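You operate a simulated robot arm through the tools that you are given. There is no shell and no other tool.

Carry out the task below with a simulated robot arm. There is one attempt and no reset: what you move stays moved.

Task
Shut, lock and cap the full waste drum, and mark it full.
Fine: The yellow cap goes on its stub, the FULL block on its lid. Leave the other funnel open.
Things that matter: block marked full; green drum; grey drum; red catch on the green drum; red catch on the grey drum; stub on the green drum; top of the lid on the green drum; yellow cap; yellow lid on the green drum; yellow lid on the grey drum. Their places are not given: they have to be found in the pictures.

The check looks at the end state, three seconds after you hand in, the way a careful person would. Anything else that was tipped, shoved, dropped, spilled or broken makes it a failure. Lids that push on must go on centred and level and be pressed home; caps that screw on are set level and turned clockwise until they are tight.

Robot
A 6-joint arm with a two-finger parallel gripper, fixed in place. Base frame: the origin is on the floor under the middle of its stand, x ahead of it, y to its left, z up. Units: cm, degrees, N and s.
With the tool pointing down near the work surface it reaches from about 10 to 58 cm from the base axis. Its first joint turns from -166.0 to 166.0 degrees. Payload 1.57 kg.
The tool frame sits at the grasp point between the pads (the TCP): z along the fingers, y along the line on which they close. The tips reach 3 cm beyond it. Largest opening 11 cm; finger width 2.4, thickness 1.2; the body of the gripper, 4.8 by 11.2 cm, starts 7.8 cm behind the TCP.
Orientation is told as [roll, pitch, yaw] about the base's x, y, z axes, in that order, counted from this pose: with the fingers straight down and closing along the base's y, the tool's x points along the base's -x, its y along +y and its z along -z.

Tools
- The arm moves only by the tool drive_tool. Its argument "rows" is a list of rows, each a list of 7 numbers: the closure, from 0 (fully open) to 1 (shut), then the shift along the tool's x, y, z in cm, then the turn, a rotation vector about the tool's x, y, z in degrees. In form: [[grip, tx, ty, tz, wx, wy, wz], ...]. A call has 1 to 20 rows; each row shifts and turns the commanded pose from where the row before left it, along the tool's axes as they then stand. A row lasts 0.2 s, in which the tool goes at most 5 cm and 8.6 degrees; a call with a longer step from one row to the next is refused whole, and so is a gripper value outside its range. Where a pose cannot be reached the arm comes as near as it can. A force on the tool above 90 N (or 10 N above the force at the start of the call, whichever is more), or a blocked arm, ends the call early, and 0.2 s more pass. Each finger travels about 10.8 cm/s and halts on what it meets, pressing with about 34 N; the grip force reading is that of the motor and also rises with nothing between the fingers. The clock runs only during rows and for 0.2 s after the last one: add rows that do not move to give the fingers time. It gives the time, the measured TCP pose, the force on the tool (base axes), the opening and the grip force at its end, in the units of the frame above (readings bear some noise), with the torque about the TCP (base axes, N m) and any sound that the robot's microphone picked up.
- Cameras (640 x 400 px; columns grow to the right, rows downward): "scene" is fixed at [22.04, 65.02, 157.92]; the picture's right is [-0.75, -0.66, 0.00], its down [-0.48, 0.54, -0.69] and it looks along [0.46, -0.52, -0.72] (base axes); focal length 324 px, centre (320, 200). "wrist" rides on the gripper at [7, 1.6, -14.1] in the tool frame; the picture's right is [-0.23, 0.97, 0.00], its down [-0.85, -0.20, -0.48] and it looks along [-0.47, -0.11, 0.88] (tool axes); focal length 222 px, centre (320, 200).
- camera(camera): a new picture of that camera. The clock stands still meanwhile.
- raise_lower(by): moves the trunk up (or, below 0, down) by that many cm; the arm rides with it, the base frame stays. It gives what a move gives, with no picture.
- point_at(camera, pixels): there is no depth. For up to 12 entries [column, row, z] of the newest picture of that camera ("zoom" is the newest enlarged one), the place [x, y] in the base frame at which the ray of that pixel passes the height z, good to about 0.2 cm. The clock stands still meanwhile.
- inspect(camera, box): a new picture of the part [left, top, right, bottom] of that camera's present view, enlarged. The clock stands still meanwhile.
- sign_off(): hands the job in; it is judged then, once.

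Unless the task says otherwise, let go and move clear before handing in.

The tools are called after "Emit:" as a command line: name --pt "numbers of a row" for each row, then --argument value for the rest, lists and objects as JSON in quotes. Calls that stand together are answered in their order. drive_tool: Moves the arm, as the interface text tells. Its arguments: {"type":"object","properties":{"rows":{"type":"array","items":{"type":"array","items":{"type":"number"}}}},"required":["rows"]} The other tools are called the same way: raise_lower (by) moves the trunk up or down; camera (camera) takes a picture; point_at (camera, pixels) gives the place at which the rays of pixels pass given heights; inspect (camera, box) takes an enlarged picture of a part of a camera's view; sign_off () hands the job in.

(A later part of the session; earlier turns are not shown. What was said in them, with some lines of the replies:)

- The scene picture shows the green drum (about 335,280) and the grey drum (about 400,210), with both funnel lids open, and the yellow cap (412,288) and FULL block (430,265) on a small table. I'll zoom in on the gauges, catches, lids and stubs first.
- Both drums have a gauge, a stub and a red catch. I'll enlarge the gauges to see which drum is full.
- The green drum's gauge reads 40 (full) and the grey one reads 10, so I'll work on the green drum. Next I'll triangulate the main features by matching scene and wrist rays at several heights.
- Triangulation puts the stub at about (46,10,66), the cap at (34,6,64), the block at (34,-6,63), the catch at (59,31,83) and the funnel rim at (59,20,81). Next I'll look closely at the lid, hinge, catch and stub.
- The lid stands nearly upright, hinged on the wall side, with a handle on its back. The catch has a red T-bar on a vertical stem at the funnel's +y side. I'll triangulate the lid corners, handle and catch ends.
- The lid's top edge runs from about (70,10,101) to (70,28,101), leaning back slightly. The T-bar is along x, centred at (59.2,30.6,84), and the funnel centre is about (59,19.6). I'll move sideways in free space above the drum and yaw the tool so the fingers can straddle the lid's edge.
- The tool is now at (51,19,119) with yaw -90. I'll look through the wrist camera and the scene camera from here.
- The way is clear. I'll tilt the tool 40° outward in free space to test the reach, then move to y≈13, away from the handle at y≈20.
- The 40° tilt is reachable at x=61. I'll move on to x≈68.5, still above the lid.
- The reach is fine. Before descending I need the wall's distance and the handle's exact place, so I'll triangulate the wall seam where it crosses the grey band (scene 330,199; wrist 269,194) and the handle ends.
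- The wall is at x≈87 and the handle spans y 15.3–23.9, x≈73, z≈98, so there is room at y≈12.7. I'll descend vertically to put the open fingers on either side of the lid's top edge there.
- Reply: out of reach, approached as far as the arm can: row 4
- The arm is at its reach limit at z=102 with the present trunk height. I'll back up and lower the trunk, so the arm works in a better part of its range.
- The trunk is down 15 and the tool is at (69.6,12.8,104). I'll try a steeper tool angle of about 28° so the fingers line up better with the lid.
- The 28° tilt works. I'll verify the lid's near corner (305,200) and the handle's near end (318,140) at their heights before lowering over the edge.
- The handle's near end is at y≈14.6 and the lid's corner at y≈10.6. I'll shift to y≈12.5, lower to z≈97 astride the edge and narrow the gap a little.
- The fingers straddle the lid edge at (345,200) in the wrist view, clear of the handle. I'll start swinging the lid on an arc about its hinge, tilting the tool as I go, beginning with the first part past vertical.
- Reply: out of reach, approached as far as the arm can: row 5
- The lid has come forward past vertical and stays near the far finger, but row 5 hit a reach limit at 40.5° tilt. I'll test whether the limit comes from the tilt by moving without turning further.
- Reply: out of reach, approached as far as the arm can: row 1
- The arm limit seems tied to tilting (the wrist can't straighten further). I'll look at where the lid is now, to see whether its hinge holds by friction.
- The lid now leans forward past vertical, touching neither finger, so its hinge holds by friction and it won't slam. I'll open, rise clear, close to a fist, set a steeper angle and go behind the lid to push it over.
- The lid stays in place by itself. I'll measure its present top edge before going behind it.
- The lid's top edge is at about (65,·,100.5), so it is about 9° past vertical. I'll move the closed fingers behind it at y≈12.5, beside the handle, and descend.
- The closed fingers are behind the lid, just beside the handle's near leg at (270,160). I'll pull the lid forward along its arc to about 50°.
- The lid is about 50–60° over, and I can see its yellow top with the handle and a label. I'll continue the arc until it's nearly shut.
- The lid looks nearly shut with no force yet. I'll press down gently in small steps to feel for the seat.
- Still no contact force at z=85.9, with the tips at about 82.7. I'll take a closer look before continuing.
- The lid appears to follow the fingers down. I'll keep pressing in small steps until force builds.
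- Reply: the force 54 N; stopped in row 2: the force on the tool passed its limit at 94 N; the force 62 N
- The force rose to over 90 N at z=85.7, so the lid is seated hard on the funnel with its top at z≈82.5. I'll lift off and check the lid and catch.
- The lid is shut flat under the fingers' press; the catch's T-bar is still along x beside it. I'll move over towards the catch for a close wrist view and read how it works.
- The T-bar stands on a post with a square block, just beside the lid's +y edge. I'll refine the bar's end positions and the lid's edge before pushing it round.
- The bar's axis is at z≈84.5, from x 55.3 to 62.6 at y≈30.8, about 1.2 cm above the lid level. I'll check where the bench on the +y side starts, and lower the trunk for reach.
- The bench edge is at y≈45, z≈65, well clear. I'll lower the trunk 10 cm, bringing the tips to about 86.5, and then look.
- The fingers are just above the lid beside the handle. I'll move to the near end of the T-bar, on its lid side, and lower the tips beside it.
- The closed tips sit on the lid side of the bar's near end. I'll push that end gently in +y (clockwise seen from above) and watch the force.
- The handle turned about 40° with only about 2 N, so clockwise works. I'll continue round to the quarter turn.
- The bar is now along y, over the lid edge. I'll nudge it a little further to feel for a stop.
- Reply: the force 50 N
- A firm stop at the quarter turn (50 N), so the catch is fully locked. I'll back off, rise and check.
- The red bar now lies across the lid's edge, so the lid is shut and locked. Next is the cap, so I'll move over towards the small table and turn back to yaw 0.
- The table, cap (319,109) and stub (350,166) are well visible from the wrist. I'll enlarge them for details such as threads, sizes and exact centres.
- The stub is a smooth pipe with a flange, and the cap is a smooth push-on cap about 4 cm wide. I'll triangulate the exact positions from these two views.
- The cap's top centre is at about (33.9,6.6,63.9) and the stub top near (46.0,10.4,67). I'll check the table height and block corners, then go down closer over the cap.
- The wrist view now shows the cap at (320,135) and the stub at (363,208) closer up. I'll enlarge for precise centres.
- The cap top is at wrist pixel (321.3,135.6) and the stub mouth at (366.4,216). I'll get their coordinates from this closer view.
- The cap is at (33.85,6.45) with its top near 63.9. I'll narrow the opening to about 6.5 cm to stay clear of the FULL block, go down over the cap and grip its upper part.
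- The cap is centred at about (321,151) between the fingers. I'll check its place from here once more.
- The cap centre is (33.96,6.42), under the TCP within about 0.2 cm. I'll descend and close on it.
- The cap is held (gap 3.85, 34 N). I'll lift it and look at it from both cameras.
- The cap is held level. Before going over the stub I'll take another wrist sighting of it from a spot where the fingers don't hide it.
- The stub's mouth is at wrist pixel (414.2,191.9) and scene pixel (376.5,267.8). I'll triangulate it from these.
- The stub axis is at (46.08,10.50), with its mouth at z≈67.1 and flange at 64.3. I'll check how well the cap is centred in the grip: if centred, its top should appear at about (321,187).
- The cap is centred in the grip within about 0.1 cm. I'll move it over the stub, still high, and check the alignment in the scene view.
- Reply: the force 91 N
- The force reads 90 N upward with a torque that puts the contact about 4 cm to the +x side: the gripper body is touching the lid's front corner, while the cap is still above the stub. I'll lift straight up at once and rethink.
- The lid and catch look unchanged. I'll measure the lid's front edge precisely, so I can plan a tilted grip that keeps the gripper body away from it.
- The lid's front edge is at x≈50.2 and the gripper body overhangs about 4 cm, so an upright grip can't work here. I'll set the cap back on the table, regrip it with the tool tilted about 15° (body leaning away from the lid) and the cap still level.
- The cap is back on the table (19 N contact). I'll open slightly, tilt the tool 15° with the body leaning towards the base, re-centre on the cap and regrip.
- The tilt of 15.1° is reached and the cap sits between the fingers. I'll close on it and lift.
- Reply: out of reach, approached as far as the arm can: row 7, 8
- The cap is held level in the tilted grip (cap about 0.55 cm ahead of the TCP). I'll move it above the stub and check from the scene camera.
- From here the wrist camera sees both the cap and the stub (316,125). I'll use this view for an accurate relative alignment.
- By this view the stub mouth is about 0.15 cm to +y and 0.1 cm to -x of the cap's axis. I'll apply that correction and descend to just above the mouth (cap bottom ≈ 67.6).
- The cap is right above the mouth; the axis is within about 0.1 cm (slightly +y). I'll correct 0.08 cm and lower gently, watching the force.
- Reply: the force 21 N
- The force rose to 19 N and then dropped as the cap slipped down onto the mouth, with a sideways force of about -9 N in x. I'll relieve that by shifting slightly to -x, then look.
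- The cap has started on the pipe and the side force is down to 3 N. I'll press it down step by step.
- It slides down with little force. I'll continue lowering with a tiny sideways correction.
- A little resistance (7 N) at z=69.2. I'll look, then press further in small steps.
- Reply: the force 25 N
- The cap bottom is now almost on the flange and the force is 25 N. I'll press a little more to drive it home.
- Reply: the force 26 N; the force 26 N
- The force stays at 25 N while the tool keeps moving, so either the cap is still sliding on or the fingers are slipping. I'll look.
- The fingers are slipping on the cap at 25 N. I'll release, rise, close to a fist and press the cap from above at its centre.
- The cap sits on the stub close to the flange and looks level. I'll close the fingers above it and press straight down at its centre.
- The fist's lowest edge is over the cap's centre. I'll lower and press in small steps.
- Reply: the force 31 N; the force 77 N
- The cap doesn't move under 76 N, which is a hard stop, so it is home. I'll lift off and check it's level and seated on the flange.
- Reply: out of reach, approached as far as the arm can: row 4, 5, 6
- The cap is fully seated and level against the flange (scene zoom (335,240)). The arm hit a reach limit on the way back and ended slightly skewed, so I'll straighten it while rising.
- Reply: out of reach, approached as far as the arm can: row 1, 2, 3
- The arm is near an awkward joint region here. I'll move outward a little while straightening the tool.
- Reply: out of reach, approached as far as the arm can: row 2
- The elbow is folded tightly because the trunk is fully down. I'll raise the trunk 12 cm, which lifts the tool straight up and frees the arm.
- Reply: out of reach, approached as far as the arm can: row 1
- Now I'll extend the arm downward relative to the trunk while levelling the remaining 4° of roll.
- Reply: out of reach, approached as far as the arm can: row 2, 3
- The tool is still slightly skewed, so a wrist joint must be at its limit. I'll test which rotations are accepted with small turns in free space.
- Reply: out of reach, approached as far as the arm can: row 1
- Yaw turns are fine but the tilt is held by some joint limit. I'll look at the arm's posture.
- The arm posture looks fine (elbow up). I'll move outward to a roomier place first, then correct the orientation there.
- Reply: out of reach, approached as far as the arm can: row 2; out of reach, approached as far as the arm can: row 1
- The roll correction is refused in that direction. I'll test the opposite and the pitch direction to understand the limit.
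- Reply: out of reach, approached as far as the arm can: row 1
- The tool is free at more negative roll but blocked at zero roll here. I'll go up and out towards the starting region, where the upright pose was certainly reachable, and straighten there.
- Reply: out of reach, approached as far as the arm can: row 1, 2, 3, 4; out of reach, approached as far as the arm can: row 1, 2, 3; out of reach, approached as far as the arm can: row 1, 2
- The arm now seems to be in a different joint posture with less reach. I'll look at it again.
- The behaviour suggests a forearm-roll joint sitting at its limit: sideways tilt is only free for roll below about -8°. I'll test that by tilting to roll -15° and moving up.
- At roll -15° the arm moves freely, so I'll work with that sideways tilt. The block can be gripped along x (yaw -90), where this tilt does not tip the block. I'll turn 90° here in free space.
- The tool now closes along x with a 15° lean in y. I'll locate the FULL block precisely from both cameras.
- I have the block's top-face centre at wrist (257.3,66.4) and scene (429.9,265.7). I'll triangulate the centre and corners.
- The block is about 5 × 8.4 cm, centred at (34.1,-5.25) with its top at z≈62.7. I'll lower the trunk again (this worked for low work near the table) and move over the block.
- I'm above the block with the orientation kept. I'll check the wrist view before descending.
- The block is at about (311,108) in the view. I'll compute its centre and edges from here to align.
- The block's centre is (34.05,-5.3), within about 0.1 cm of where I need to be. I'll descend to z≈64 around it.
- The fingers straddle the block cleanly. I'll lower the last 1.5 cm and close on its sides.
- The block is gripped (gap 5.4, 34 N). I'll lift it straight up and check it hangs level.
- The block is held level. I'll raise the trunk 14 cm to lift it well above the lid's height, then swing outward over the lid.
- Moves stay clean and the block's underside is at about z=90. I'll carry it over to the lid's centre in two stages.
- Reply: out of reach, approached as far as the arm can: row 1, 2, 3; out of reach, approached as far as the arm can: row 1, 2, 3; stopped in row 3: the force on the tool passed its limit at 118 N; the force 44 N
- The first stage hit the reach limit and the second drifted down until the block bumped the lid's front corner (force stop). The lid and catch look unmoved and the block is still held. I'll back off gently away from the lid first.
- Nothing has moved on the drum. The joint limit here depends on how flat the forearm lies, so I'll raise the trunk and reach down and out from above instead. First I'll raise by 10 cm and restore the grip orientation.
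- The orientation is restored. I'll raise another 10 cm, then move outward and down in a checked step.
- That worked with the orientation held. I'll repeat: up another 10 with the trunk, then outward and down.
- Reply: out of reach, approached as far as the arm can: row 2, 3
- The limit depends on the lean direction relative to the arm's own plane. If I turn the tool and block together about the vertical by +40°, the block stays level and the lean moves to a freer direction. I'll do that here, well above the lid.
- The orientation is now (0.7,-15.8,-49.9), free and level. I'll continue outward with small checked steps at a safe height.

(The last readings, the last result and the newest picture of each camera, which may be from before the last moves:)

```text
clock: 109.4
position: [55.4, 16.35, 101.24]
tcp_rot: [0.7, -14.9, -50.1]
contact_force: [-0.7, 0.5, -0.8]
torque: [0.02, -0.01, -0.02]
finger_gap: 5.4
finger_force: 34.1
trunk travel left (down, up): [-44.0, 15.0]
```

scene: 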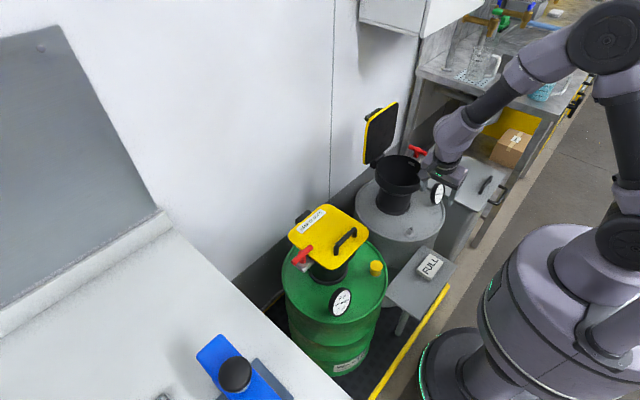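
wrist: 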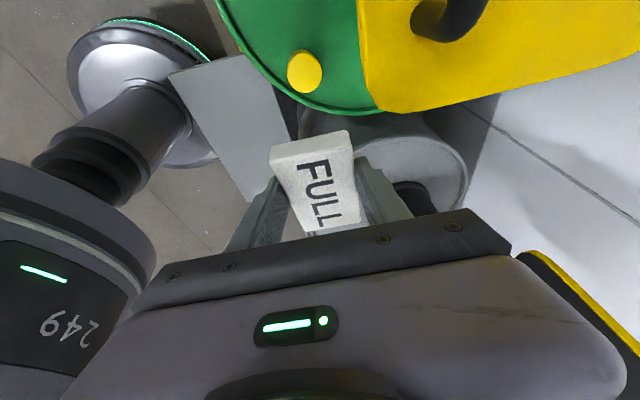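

That went cleanly. The same step again will bring it over the lid's centre.

Emit:
drive_tool --pt "0.65 0.11 2.68 1.0 0 0 0" --pt "0.65 0.11 2.68 1.0 0 0 0" --pt "0.65 0 0 0 0 0 0"

Emit:
camera --camera "wrist"

Emit:
inspect --camera "scene" --box '[270, 150, 390, 290]'

```text
clock: 110.2
position: [58.65, 19.05, 99.19]
tcp_rot: [1.0, -15.5, -50.0]
contact_force: [0.1, 0.7, -0.2]
torque: [0.02, 0.01, -0.05]
finger_gap: 5.41
finger_force: 34.2
out of reach, approached as far as the arm can: row 2
trunk travel left (down, up): [-44.0, 15.0]
```

```text
taken
```

wrist: 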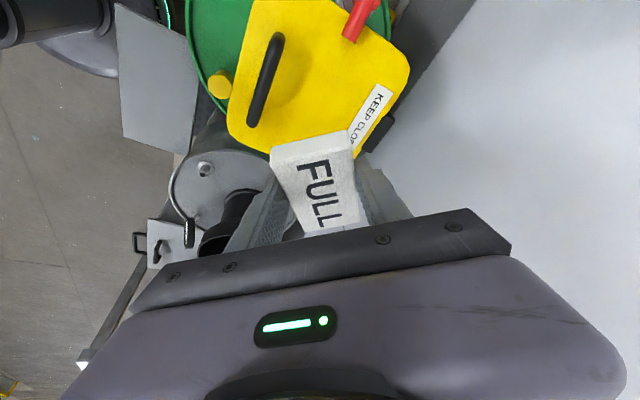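

```text
2.86 times, centred on (330, 220) of scene
```

zoom: 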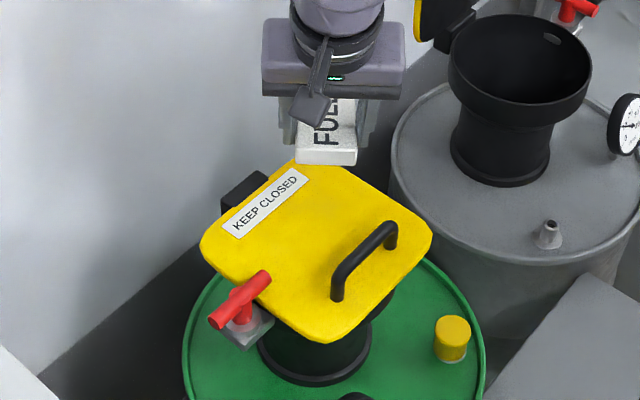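

I'm almost over the lid centre, right at the edge of the free range. I'll look closely at the block to check it is still level in the grip after the bump.

Emit:
inspect --camera "scene" --box '[310, 150, 370, 220]'

Emit:
inspect --camera "wrist" --box '[240, 110, 400, 250]'

```text
5.71 times, centred on (340, 185) of scene
```

zoom: 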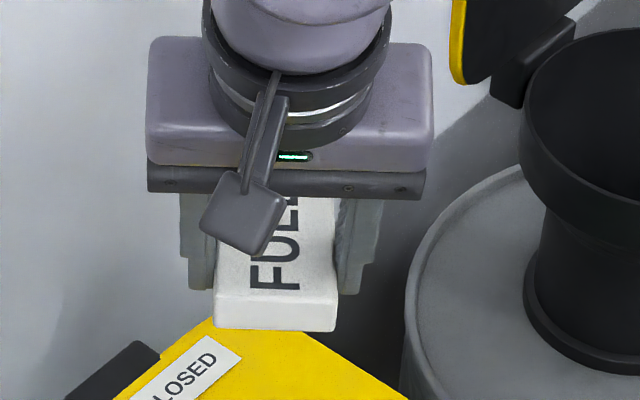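

```text
2.86 times, centred on (320, 180) of wrist
```

zoom: 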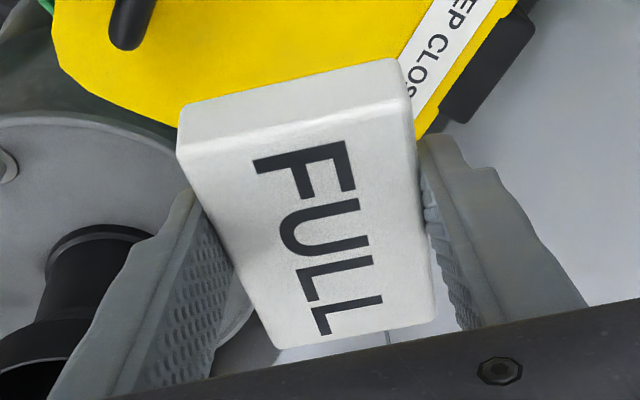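

From the view, the bump slid the block about 1.6 cm back in the grip but it is still level within about 1°; its centre is now near (60.0,17.3). I'll lower straight down in checked steps.

Emit:
drive_tool --pt "0.65 0.78 0 2.9 0 0 0" --pt "0.65 0 0 0 0 0 0"

```text
clock: 110.8
position: [58.43, 19.02, 96.24]
tcp_rot: [1.1, -15.4, -50.2]
contact_force: [0.0, 0.1, -0.6]
torque: [0.0, -0.01, 0.02]
finger_gap: 5.39
finger_force: 33.7
trunk travel left (down, up): [-44.0, 15.0]
```

No limit this time. I'll lower a bit more with a small shift to +y and the last half degree of correction.

Emit:
drive_tool --pt "0.65 1.37 0.51 2.74 0.35 0.4 0" --pt "0.65 0 0 0 0 0 0"

Emit:
camera --camera "wrist"

Emit:
inspect --camera "scene" --box '[280, 160, 390, 280]'

```text
clock: 111.4
position: [57.48, 19.08, 93.23]
tcp_rot: [0.7, -14.9, -50.1]
contact_force: [0.8, 0.0, 0.1]
torque: [0.02, -0.02, 0.02]
finger_gap: 5.42
finger_force: 34.1
out of reach, approached as far as the arm can: row 1
trunk travel left (down, up): [-44.0, 15.0]
```

```text
taken
```

wrist: 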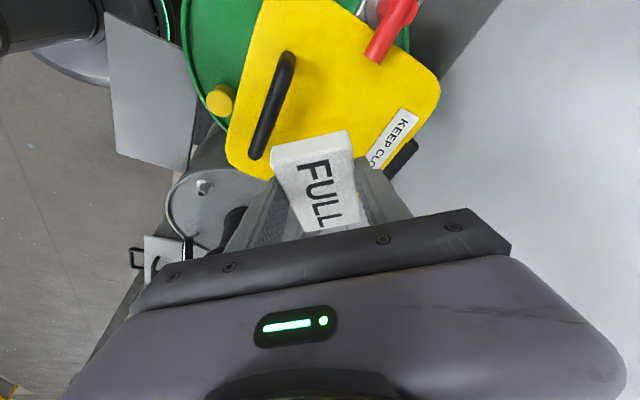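

```text
3.33 times, centred on (335, 220) of scene
```

zoom: 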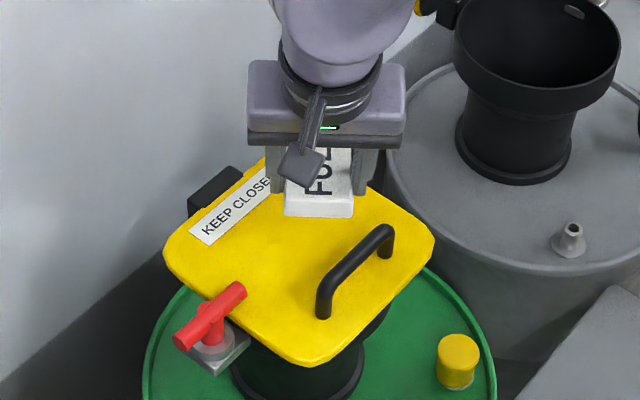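

The block is above the lid between the handle and the label; here the arm is at its outward reach with the trunk high. I'll lower the trunk 2 cm, then shift the block slightly away from the handle and towards the lid's middle.

Emit:
raise_lower --by -2

Emit:
drive_tool --pt "0.65 0.365 1.88 -0.097 0 0 0" --pt "0.65 0 0 0 0 0 0"

```text
clock: 112.1
position: [57.55, 19.07, 91.3]
tcp_rot: [0.7, -14.9, -50.0]
contact_force: [-1.1, -0.4, 0.6]
torque: [0.04, -0.02, 0.0]
finger_gap: 5.39
finger_force: 33.9
trunk travel left (down, up): [-42.0, 17.0]
```

```text
clock: 112.7
position: [57.68, 20.09, 91.57]
tcp_rot: [1.0, -15.2, -50.1]
contact_force: [-0.1, -0.2, -1.3]
torque: [-0.03, 0.01, 0.02]
finger_gap: 5.43
finger_force: 34.0
out of reach, approached as far as the arm can: row 1
trunk travel left (down, up): [-42.0, 17.0]
```

The block's centre is now about (59.0,18.4). I'll lower with the trunk so the arm's posture stays fixed, then look.

Emit:
raise_lower --by -3

Emit:
inspect --camera "scene" --box '[290, 180, 390, 270]'

Emit:
camera --camera "wrist"

```text
clock: 113.4
position: [57.67, 20.05, 88.5]
tcp_rot: [1.0, -15.2, -50.1]
contact_force: [5.8, -0.1, -2.1]
torque: [0.04, -0.19, -0.04]
finger_gap: 5.4
finger_force: 34.2
trunk travel left (down, up): [-39.0, 20.0]
```

```text
4.44 times, centred on (340, 225) of scene
```

zoom: 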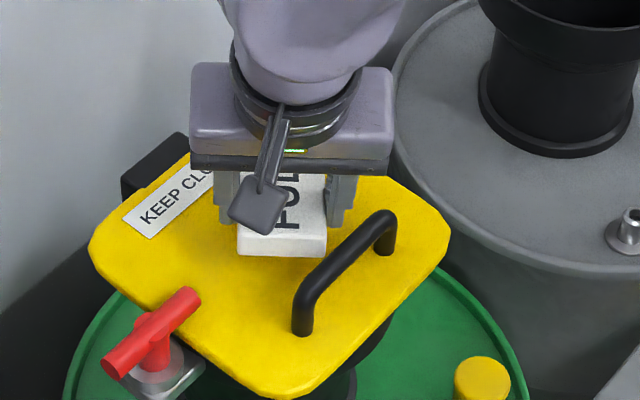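

```text
taken
```

wrist: 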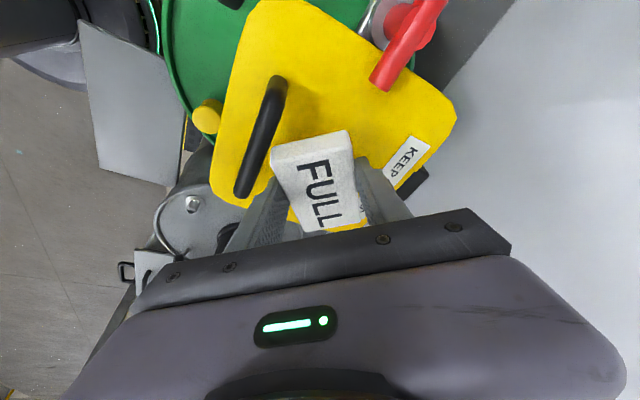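

A side force of 6 N in +x shows that one finger is lightly touching the handle. I'll shift 1 cm to +x, away from it.

Emit:
drive_tool --pt "0.65 -0.62 0.77 0.167 0 0 0" --pt "0.65 0 0 0 0 0 0"

```text
clock: 114.0
position: [58.17, 19.87, 88.68]
tcp_rot: [1.3, -15.7, -50.1]
contact_force: [-0.3, -0.3, -0.4]
torque: [0.03, 0.01, 0.02]
finger_gap: 5.41
finger_force: 34.5
out of reach, approached as far as the arm can: row 1
trunk travel left (down, up): [-39.0, 20.0]
```

The contact is gone. I'll turn another 10° about the vertical, which moves the finger further from the handle and frees the joint limit, then correct the small tilt error.

Emit:
drive_tool --pt "0.65 0 0 0 -1.3 0 -4.83" --pt "0.65 0 0 0 -1.3 0 -4.83" --pt "0.65 0 0 0 0 0 0"

Emit:
drive_tool --pt "0.65 0 0 0 0.5 0.7 0" --pt "0.65 0 0 0 0 0 0"

```text
clock: 114.8
position: [58.13, 19.84, 88.64]
tcp_rot: [1.0, -15.4, -40.0]
contact_force: [0.4, -0.5, -1.3]
torque: [0.03, 0.03, 0.05]
finger_gap: 5.42
finger_force: 33.7
trunk travel left (down, up): [-39.0, 20.0]
```

```text
clock: 115.4
position: [58.21, 19.73, 88.75]
tcp_rot: [0.5, -14.7, -40.1]
contact_force: [0.1, 0.4, -0.8]
torque: [-0.01, 0.03, 0.04]
finger_gap: 5.37
finger_force: 34.0
trunk travel left (down, up): [-39.0, 20.0]
```

The orientation is right and there is no contact force. I'll shift 0.8 cm further to +x, then continue lowering.

Emit:
drive_tool --pt "0.65 -0.59 0.51 0.16 0 0 0" --pt "0.65 0 0 0 0 0 0"

Emit:
inspect --camera "scene" --box '[290, 180, 390, 270]'

Emit:
camera --camera "wrist"

```text
clock: 116.0
position: [58.9, 19.81, 88.72]
tcp_rot: [0.7, -15.1, -40.0]
contact_force: [-0.3, -0.8, -0.6]
torque: [-0.04, 0.03, 0.03]
finger_gap: 5.39
finger_force: 34.1
trunk travel left (down, up): [-39.0, 20.0]
```

```text
4.44 times, centred on (340, 225) of scene
```

zoom: 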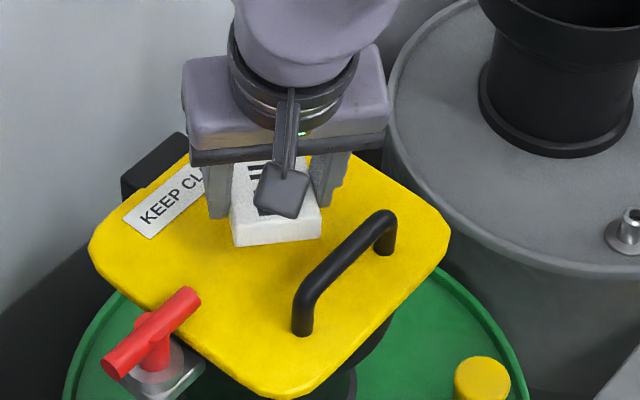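

```text
taken
```

wrist: 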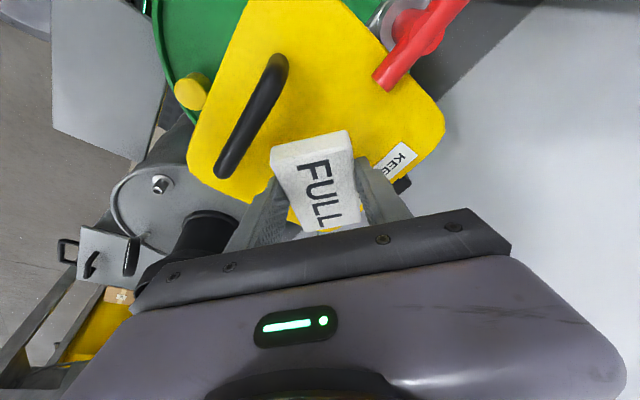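

The block is clear of the handle on all sides. I'll lower with the trunk by 1.5 cm, then in small steps until it touches.

Emit:
raise_lower --by -1.3

Emit:
raise_lower --by -0.3

```text
clock: 116.7
position: [58.89, 19.84, 87.32]
tcp_rot: [0.7, -15.2, -40.1]
contact_force: [0.3, -0.1, -0.9]
torque: [0.04, 0.0, 0.01]
finger_gap: 5.4
finger_force: 34.0
trunk travel left (down, up): [-37.7, 21.3]
```

```text
clock: 117.2
position: [58.86, 19.79, 87.11]
tcp_rot: [0.7, -15.1, -40.1]
contact_force: [0.2, 0.0, -0.7]
torque: [0.02, 0.04, -0.01]
finger_gap: 5.43
finger_force: 34.0
trunk travel left (down, up): [-37.4, 21.6]
```

Emit:
raise_lower --by -0.3

Emit:
inspect --camera "scene" --box '[305, 190, 365, 245]'

```text
clock: 117.7
position: [58.82, 19.75, 86.74]
tcp_rot: [0.7, -15.1, -40.1]
contact_force: [-0.8, 0.5, -0.8]
torque: [0.01, 0.01, 0.01]
finger_gap: 5.4
finger_force: 34.1
trunk travel left (down, up): [-37.1, 21.9]
```

```text
7.27 times, centred on (335, 218) of scene
```

zoom: 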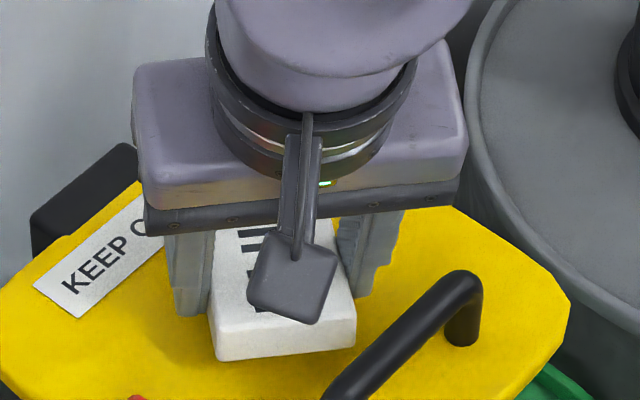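

It is almost on the lid with no force yet. I'll continue in small steps.

Emit:
raise_lower --by -0.2

Emit:
raise_lower --by -0.2

```text
clock: 118.2
position: [58.86, 19.79, 86.54]
tcp_rot: [0.7, -15.3, -40.2]
contact_force: [-0.2, -0.7, -0.9]
torque: [0.03, -0.01, 0.0]
finger_gap: 5.38
finger_force: 33.7
trunk travel left (down, up): [-36.9, 22.1]
```

```text
clock: 118.7
position: [58.87, 19.77, 86.39]
tcp_rot: [0.7, -15.1, -40.1]
contact_force: [0.0, 1.4, -0.3]
torque: [-0.02, 0.02, -0.02]
finger_gap: 5.38
finger_force: 33.9
trunk travel left (down, up): [-36.7, 22.3]
```

Emit:
raise_lower --by -0.2

Emit:
raise_lower --by -0.15

```text
clock: 119.2
position: [58.7, 19.87, 86.2]
tcp_rot: [0.7, -15.1, -40.1]
contact_force: [-0.4, 0.5, -1.2]
torque: [0.0, 0.01, -0.01]
finger_gap: 5.39
finger_force: 33.1
trunk travel left (down, up): [-36.5, 22.5]
```

```text
clock: 119.8
position: [58.9, 19.78, 86.04]
tcp_rot: [0.8, -15.1, -40.1]
contact_force: [-0.1, 0.3, 5.0]
torque: [-0.34, -0.2, -0.01]
finger_gap: 5.4
finger_force: 34.3
trunk travel left (down, up): [-36.4, 22.6]
```

The block's far end has touched the lid (5 N). I'll press very slightly more so it lies flat, then release.

Emit:
raise_lower --by -0.15

Emit:
raise_lower --by -0.15

Emit:
inspect --camera "scene" --box '[305, 190, 365, 245]'

Emit:
inspect --camera "wrist" --box '[200, 80, 440, 250]'

```text
clock: 120.3
position: [58.79, 19.85, 85.91]
tcp_rot: [0.8, -15.1, -40.1]
contact_force: [0.8, -0.3, 14.4]
torque: [-0.83, -0.41, 0.1]
finger_gap: 5.4
finger_force: 34.1
trunk travel left (down, up): [-36.2, 22.8]
```

```text
clock: 120.8
position: [58.87, 19.87, 85.97]
tcp_rot: [1.0, -15.2, -40.2]
contact_force: [2.1, 0.9, 25.3]
torque: [-0.92, -0.12, 0.12]
finger_gap: 5.4
finger_force: 34.5
trunk travel left (down, up): [-36.0, 22.9]
```

```text
7.27 times, centred on (335, 218) of scene
```

zoom: 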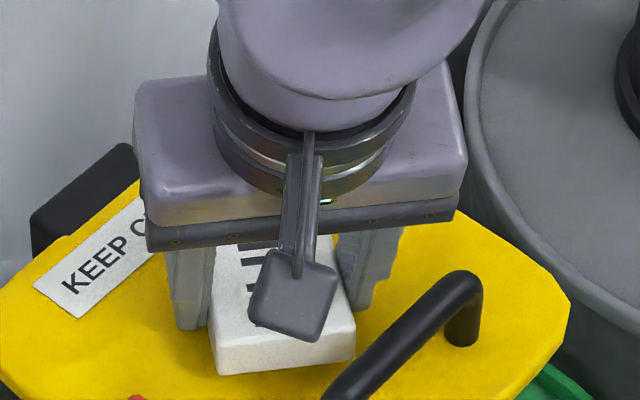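

```text
2.35 times, centred on (320, 165) of wrist
```

zoom: 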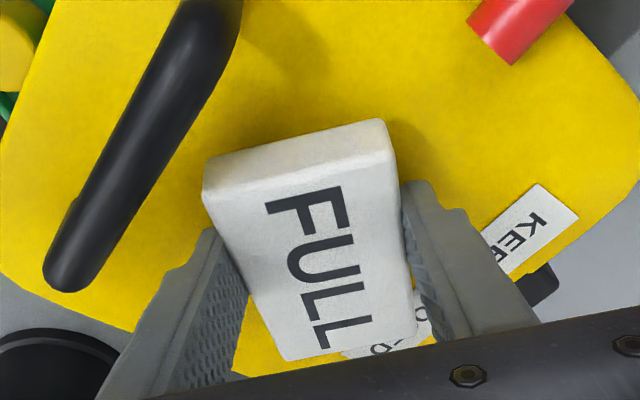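

The block lies flat on the lid (25 N, contact centred under it). I'll relieve the pressure slightly and then open the fingers a little.

Emit:
raise_lower --by 0.2

Emit:
drive_tool --pt "0.48 0 0 0 0 0 0" --pt "0.44 0 0 0 0 0 0" --pt "0.4 0 0 0 0 0 0" --pt "0.4 0 0 0 0 0 0"

Emit:
inspect --camera "wrist" --box '[200, 80, 440, 250]'

Emit:
inspect --camera "scene" --box '[305, 190, 365, 245]'

```text
clock: 121.3
position: [58.65, 19.68, 85.95]
tcp_rot: [0.7, -15.1, -40.1]
contact_force: [3.4, 2.4, 12.5]
torque: [-0.55, -0.43, 0.19]
finger_gap: 5.44
finger_force: 33.6
trunk travel left (down, up): [-36.2, 22.7]
```

```text
clock: 122.3
position: [58.75, 19.87, 86.01]
tcp_rot: [0.7, -15.1, -40.1]
contact_force: [0.6, 2.7, 7.9]
torque: [-0.08, 0.25, -0.05]
finger_gap: 6.33
finger_force: 0.1
trunk travel left (down, up): [-36.2, 22.7]
```

```text
2.35 times, centred on (320, 165) of wrist
```

zoom: 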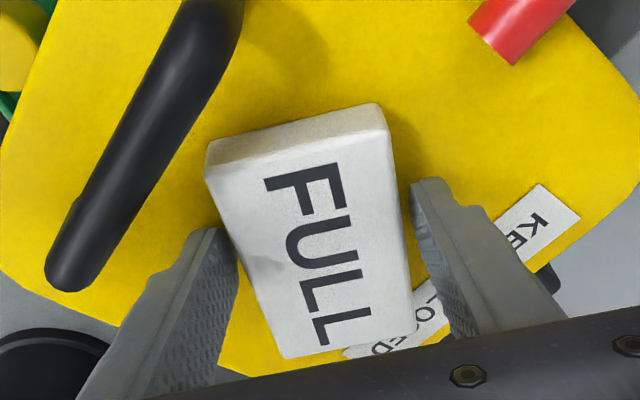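

```text
7.27 times, centred on (335, 218) of scene
```

zoom: 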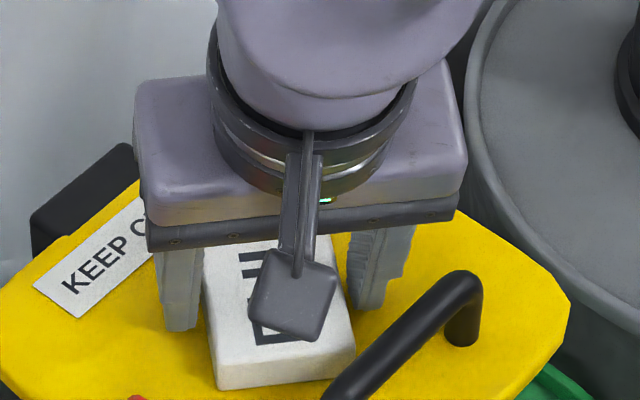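

The block lies flat and free on the lid. I'll open a bit more and rise straight up with the trunk.

Emit:
drive_tool --pt "0.32 0 0 0 0 0 0" --pt "0.32 0 0 0 0 0 0"

Emit:
raise_lower --by 7

Emit:
inspect --camera "scene" --box '[270, 180, 400, 290]'

Emit:
camera --camera "wrist"

```text
clock: 122.9
position: [58.84, 19.76, 85.96]
tcp_rot: [0.7, -15.2, -40.1]
contact_force: [1.6, 2.6, 7.1]
torque: [-0.15, 0.16, -0.05]
finger_gap: 7.25
finger_force: 0.0
trunk travel left (down, up): [-36.2, 22.7]
```

```text
clock: 124.0
position: [58.86, 19.73, 92.86]
tcp_rot: [0.8, -15.2, -40.1]
contact_force: [0.4, -0.4, 0.8]
torque: [0.01, 0.03, -0.01]
finger_gap: 7.47
finger_force: 0.1
trunk travel left (down, up): [-43.2, 15.7]
```

```text
3.64 times, centred on (335, 235) of scene
```

zoom: 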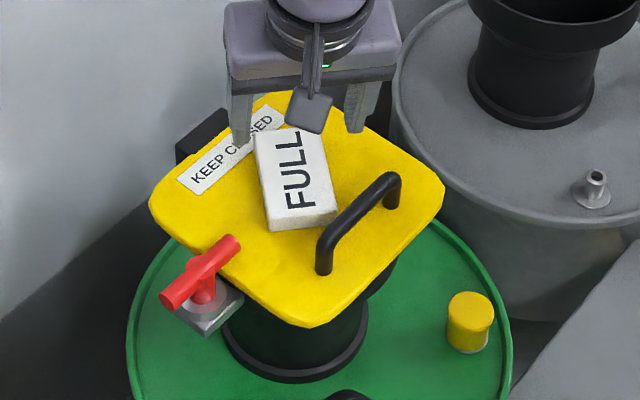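

```text
taken
```

wrist: 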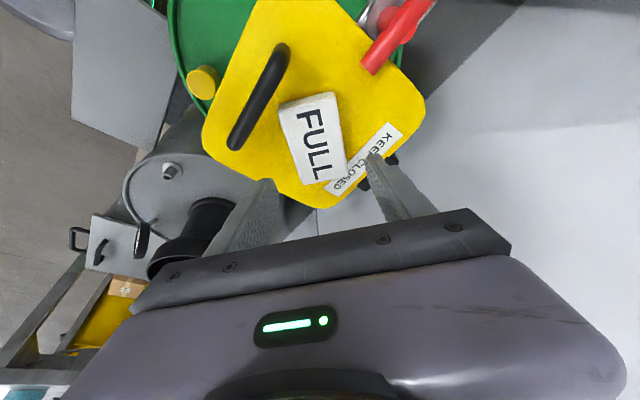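

The FULL block sits flat on the lid between the handle and the label, and the catch and cap look right. I'll rise further clear and make a final close inspection.

Emit:
raise_lower --by 14

Emit:
inspect --camera "scene" --box '[280, 190, 400, 290]'

Emit:
camera --camera "scene"

Emit:
inspect --camera "wrist" --box '[140, 0, 480, 230]'

```text
clock: 125.7
position: [58.89, 19.78, 106.87]
tcp_rot: [0.7, -15.2, -40.1]
contact_force: [1.0, 0.2, 0.4]
torque: [0.0, -0.01, -0.01]
finger_gap: 7.49
finger_force: 0.0
trunk travel left (down, up): [-57.2, 1.7]
```

```text
4.00 times, centred on (340, 240) of scene
```

zoom: 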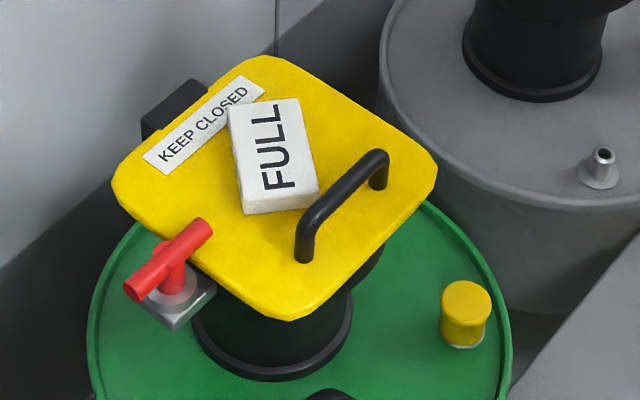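

```text
taken
```

scene: 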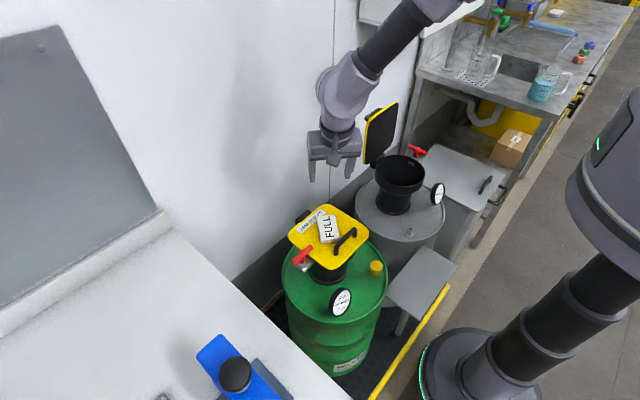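

```text
1.74 times, centred on (310, 115) of wrist
```

zoom: 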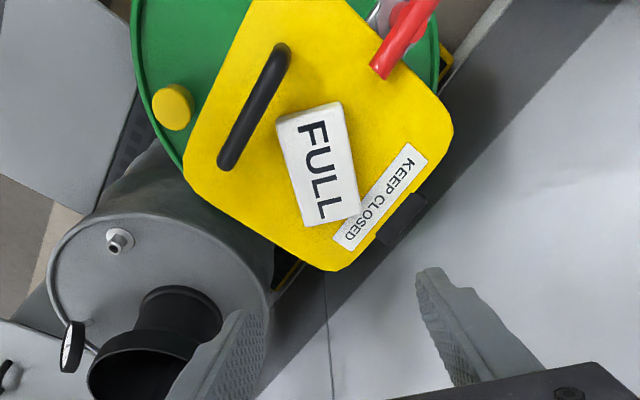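

Everything looks in place: lid shut, red bar across its edge, cap on the stub, FULL block on the lid, and the grey funnel still open. One last close look at the cap and catch.

Emit:
inspect --camera "scene" --box '[360, 252, 392, 284]'

Emit:
inspect --camera "scene" --box '[285, 230, 345, 285]'

```text
12.50 times, centred on (376, 268) of scene
```

zoom: 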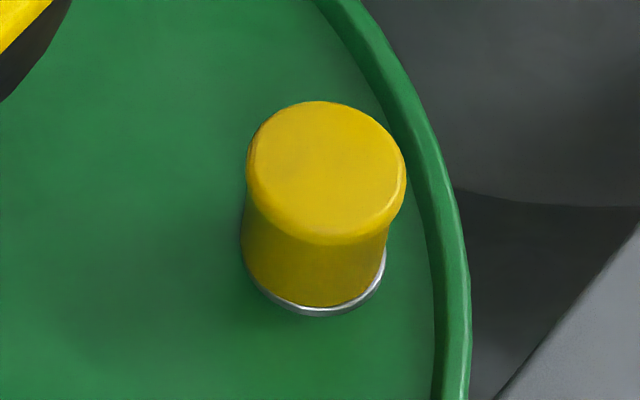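

```text
7.27 times, centred on (315, 258) of scene
```

zoom: 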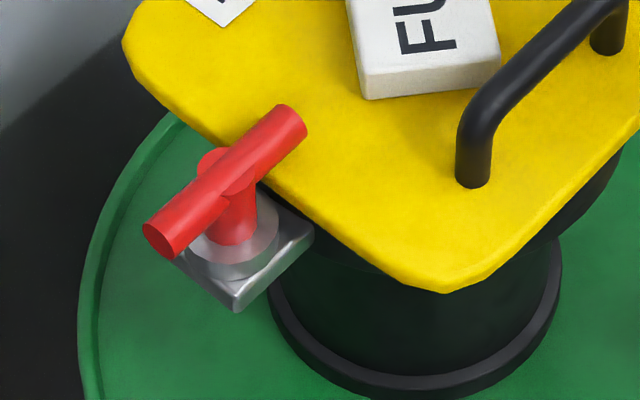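

The catch bar is fully across the lid. I'll check the cap's levelness by comparing the position of its top centre with the stub axis at (46.1,10.5).

Emit:
point_at --camera "scene" --pixels '[[376.48, 265.6, 68], [376.48, 265.6, 68.5], [375.5, 272.6, 64.5]]'

Emit:
inspect --camera "wrist" --box '[205, 30, 265, 80]'

```text
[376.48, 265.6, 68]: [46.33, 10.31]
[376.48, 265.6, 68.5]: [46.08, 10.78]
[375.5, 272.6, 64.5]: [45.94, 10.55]
```

```text
8.00 times, centred on (235, 55) of wrist
```

zoom: 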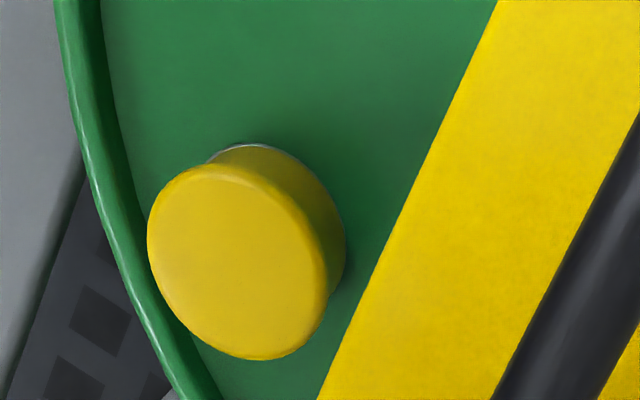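

The cap's top centre at (46.1,10.6) lines up with the stub axis, so it is level and fully seated. Lid, catch, cap and block are all in place and the arm is clear, so I'm handing in.

Emit:
sign_off

```text
The job is handed in.
```

I shut and locked the green drum, capped its stub and put the FULL block on its lid, and the job is handed in. The green drum was the full one: its gauge reads 40 litres, against 10 on the grey.

- **Lid:** swung shut and pressed onto the funnel to over 90 N.
- **Catch:** turned a quarter turn clockwise to a firm stop. The red bar now lies across the lid's edge.
- **Cap:** pushed onto the stub, not screwed, because the pipe is smooth. It sits level against the flange and did not move under 76 N.
- **FULL block:** flat on the lid between the handle and the KEEP CLOSED label. It is turned about 50° from how it lay on the table and overlaps the edge of the label.
- **Grey drum:** not touched; its funnel is still open.

There were three unplanned contacts along the way:
- The gripper body pressed on the lid's front corner at about 90 N while I was lining up the cap.
- The block bumped that same corner (118 N) on its way to the lid. It slid about 1.6 cm in the grip but stayed held.
- A finger lightly touched the lid handle at about 6 N.

In the final pictures the lid, catch, cap and block were all in place, with nothing else tipped or shifted.
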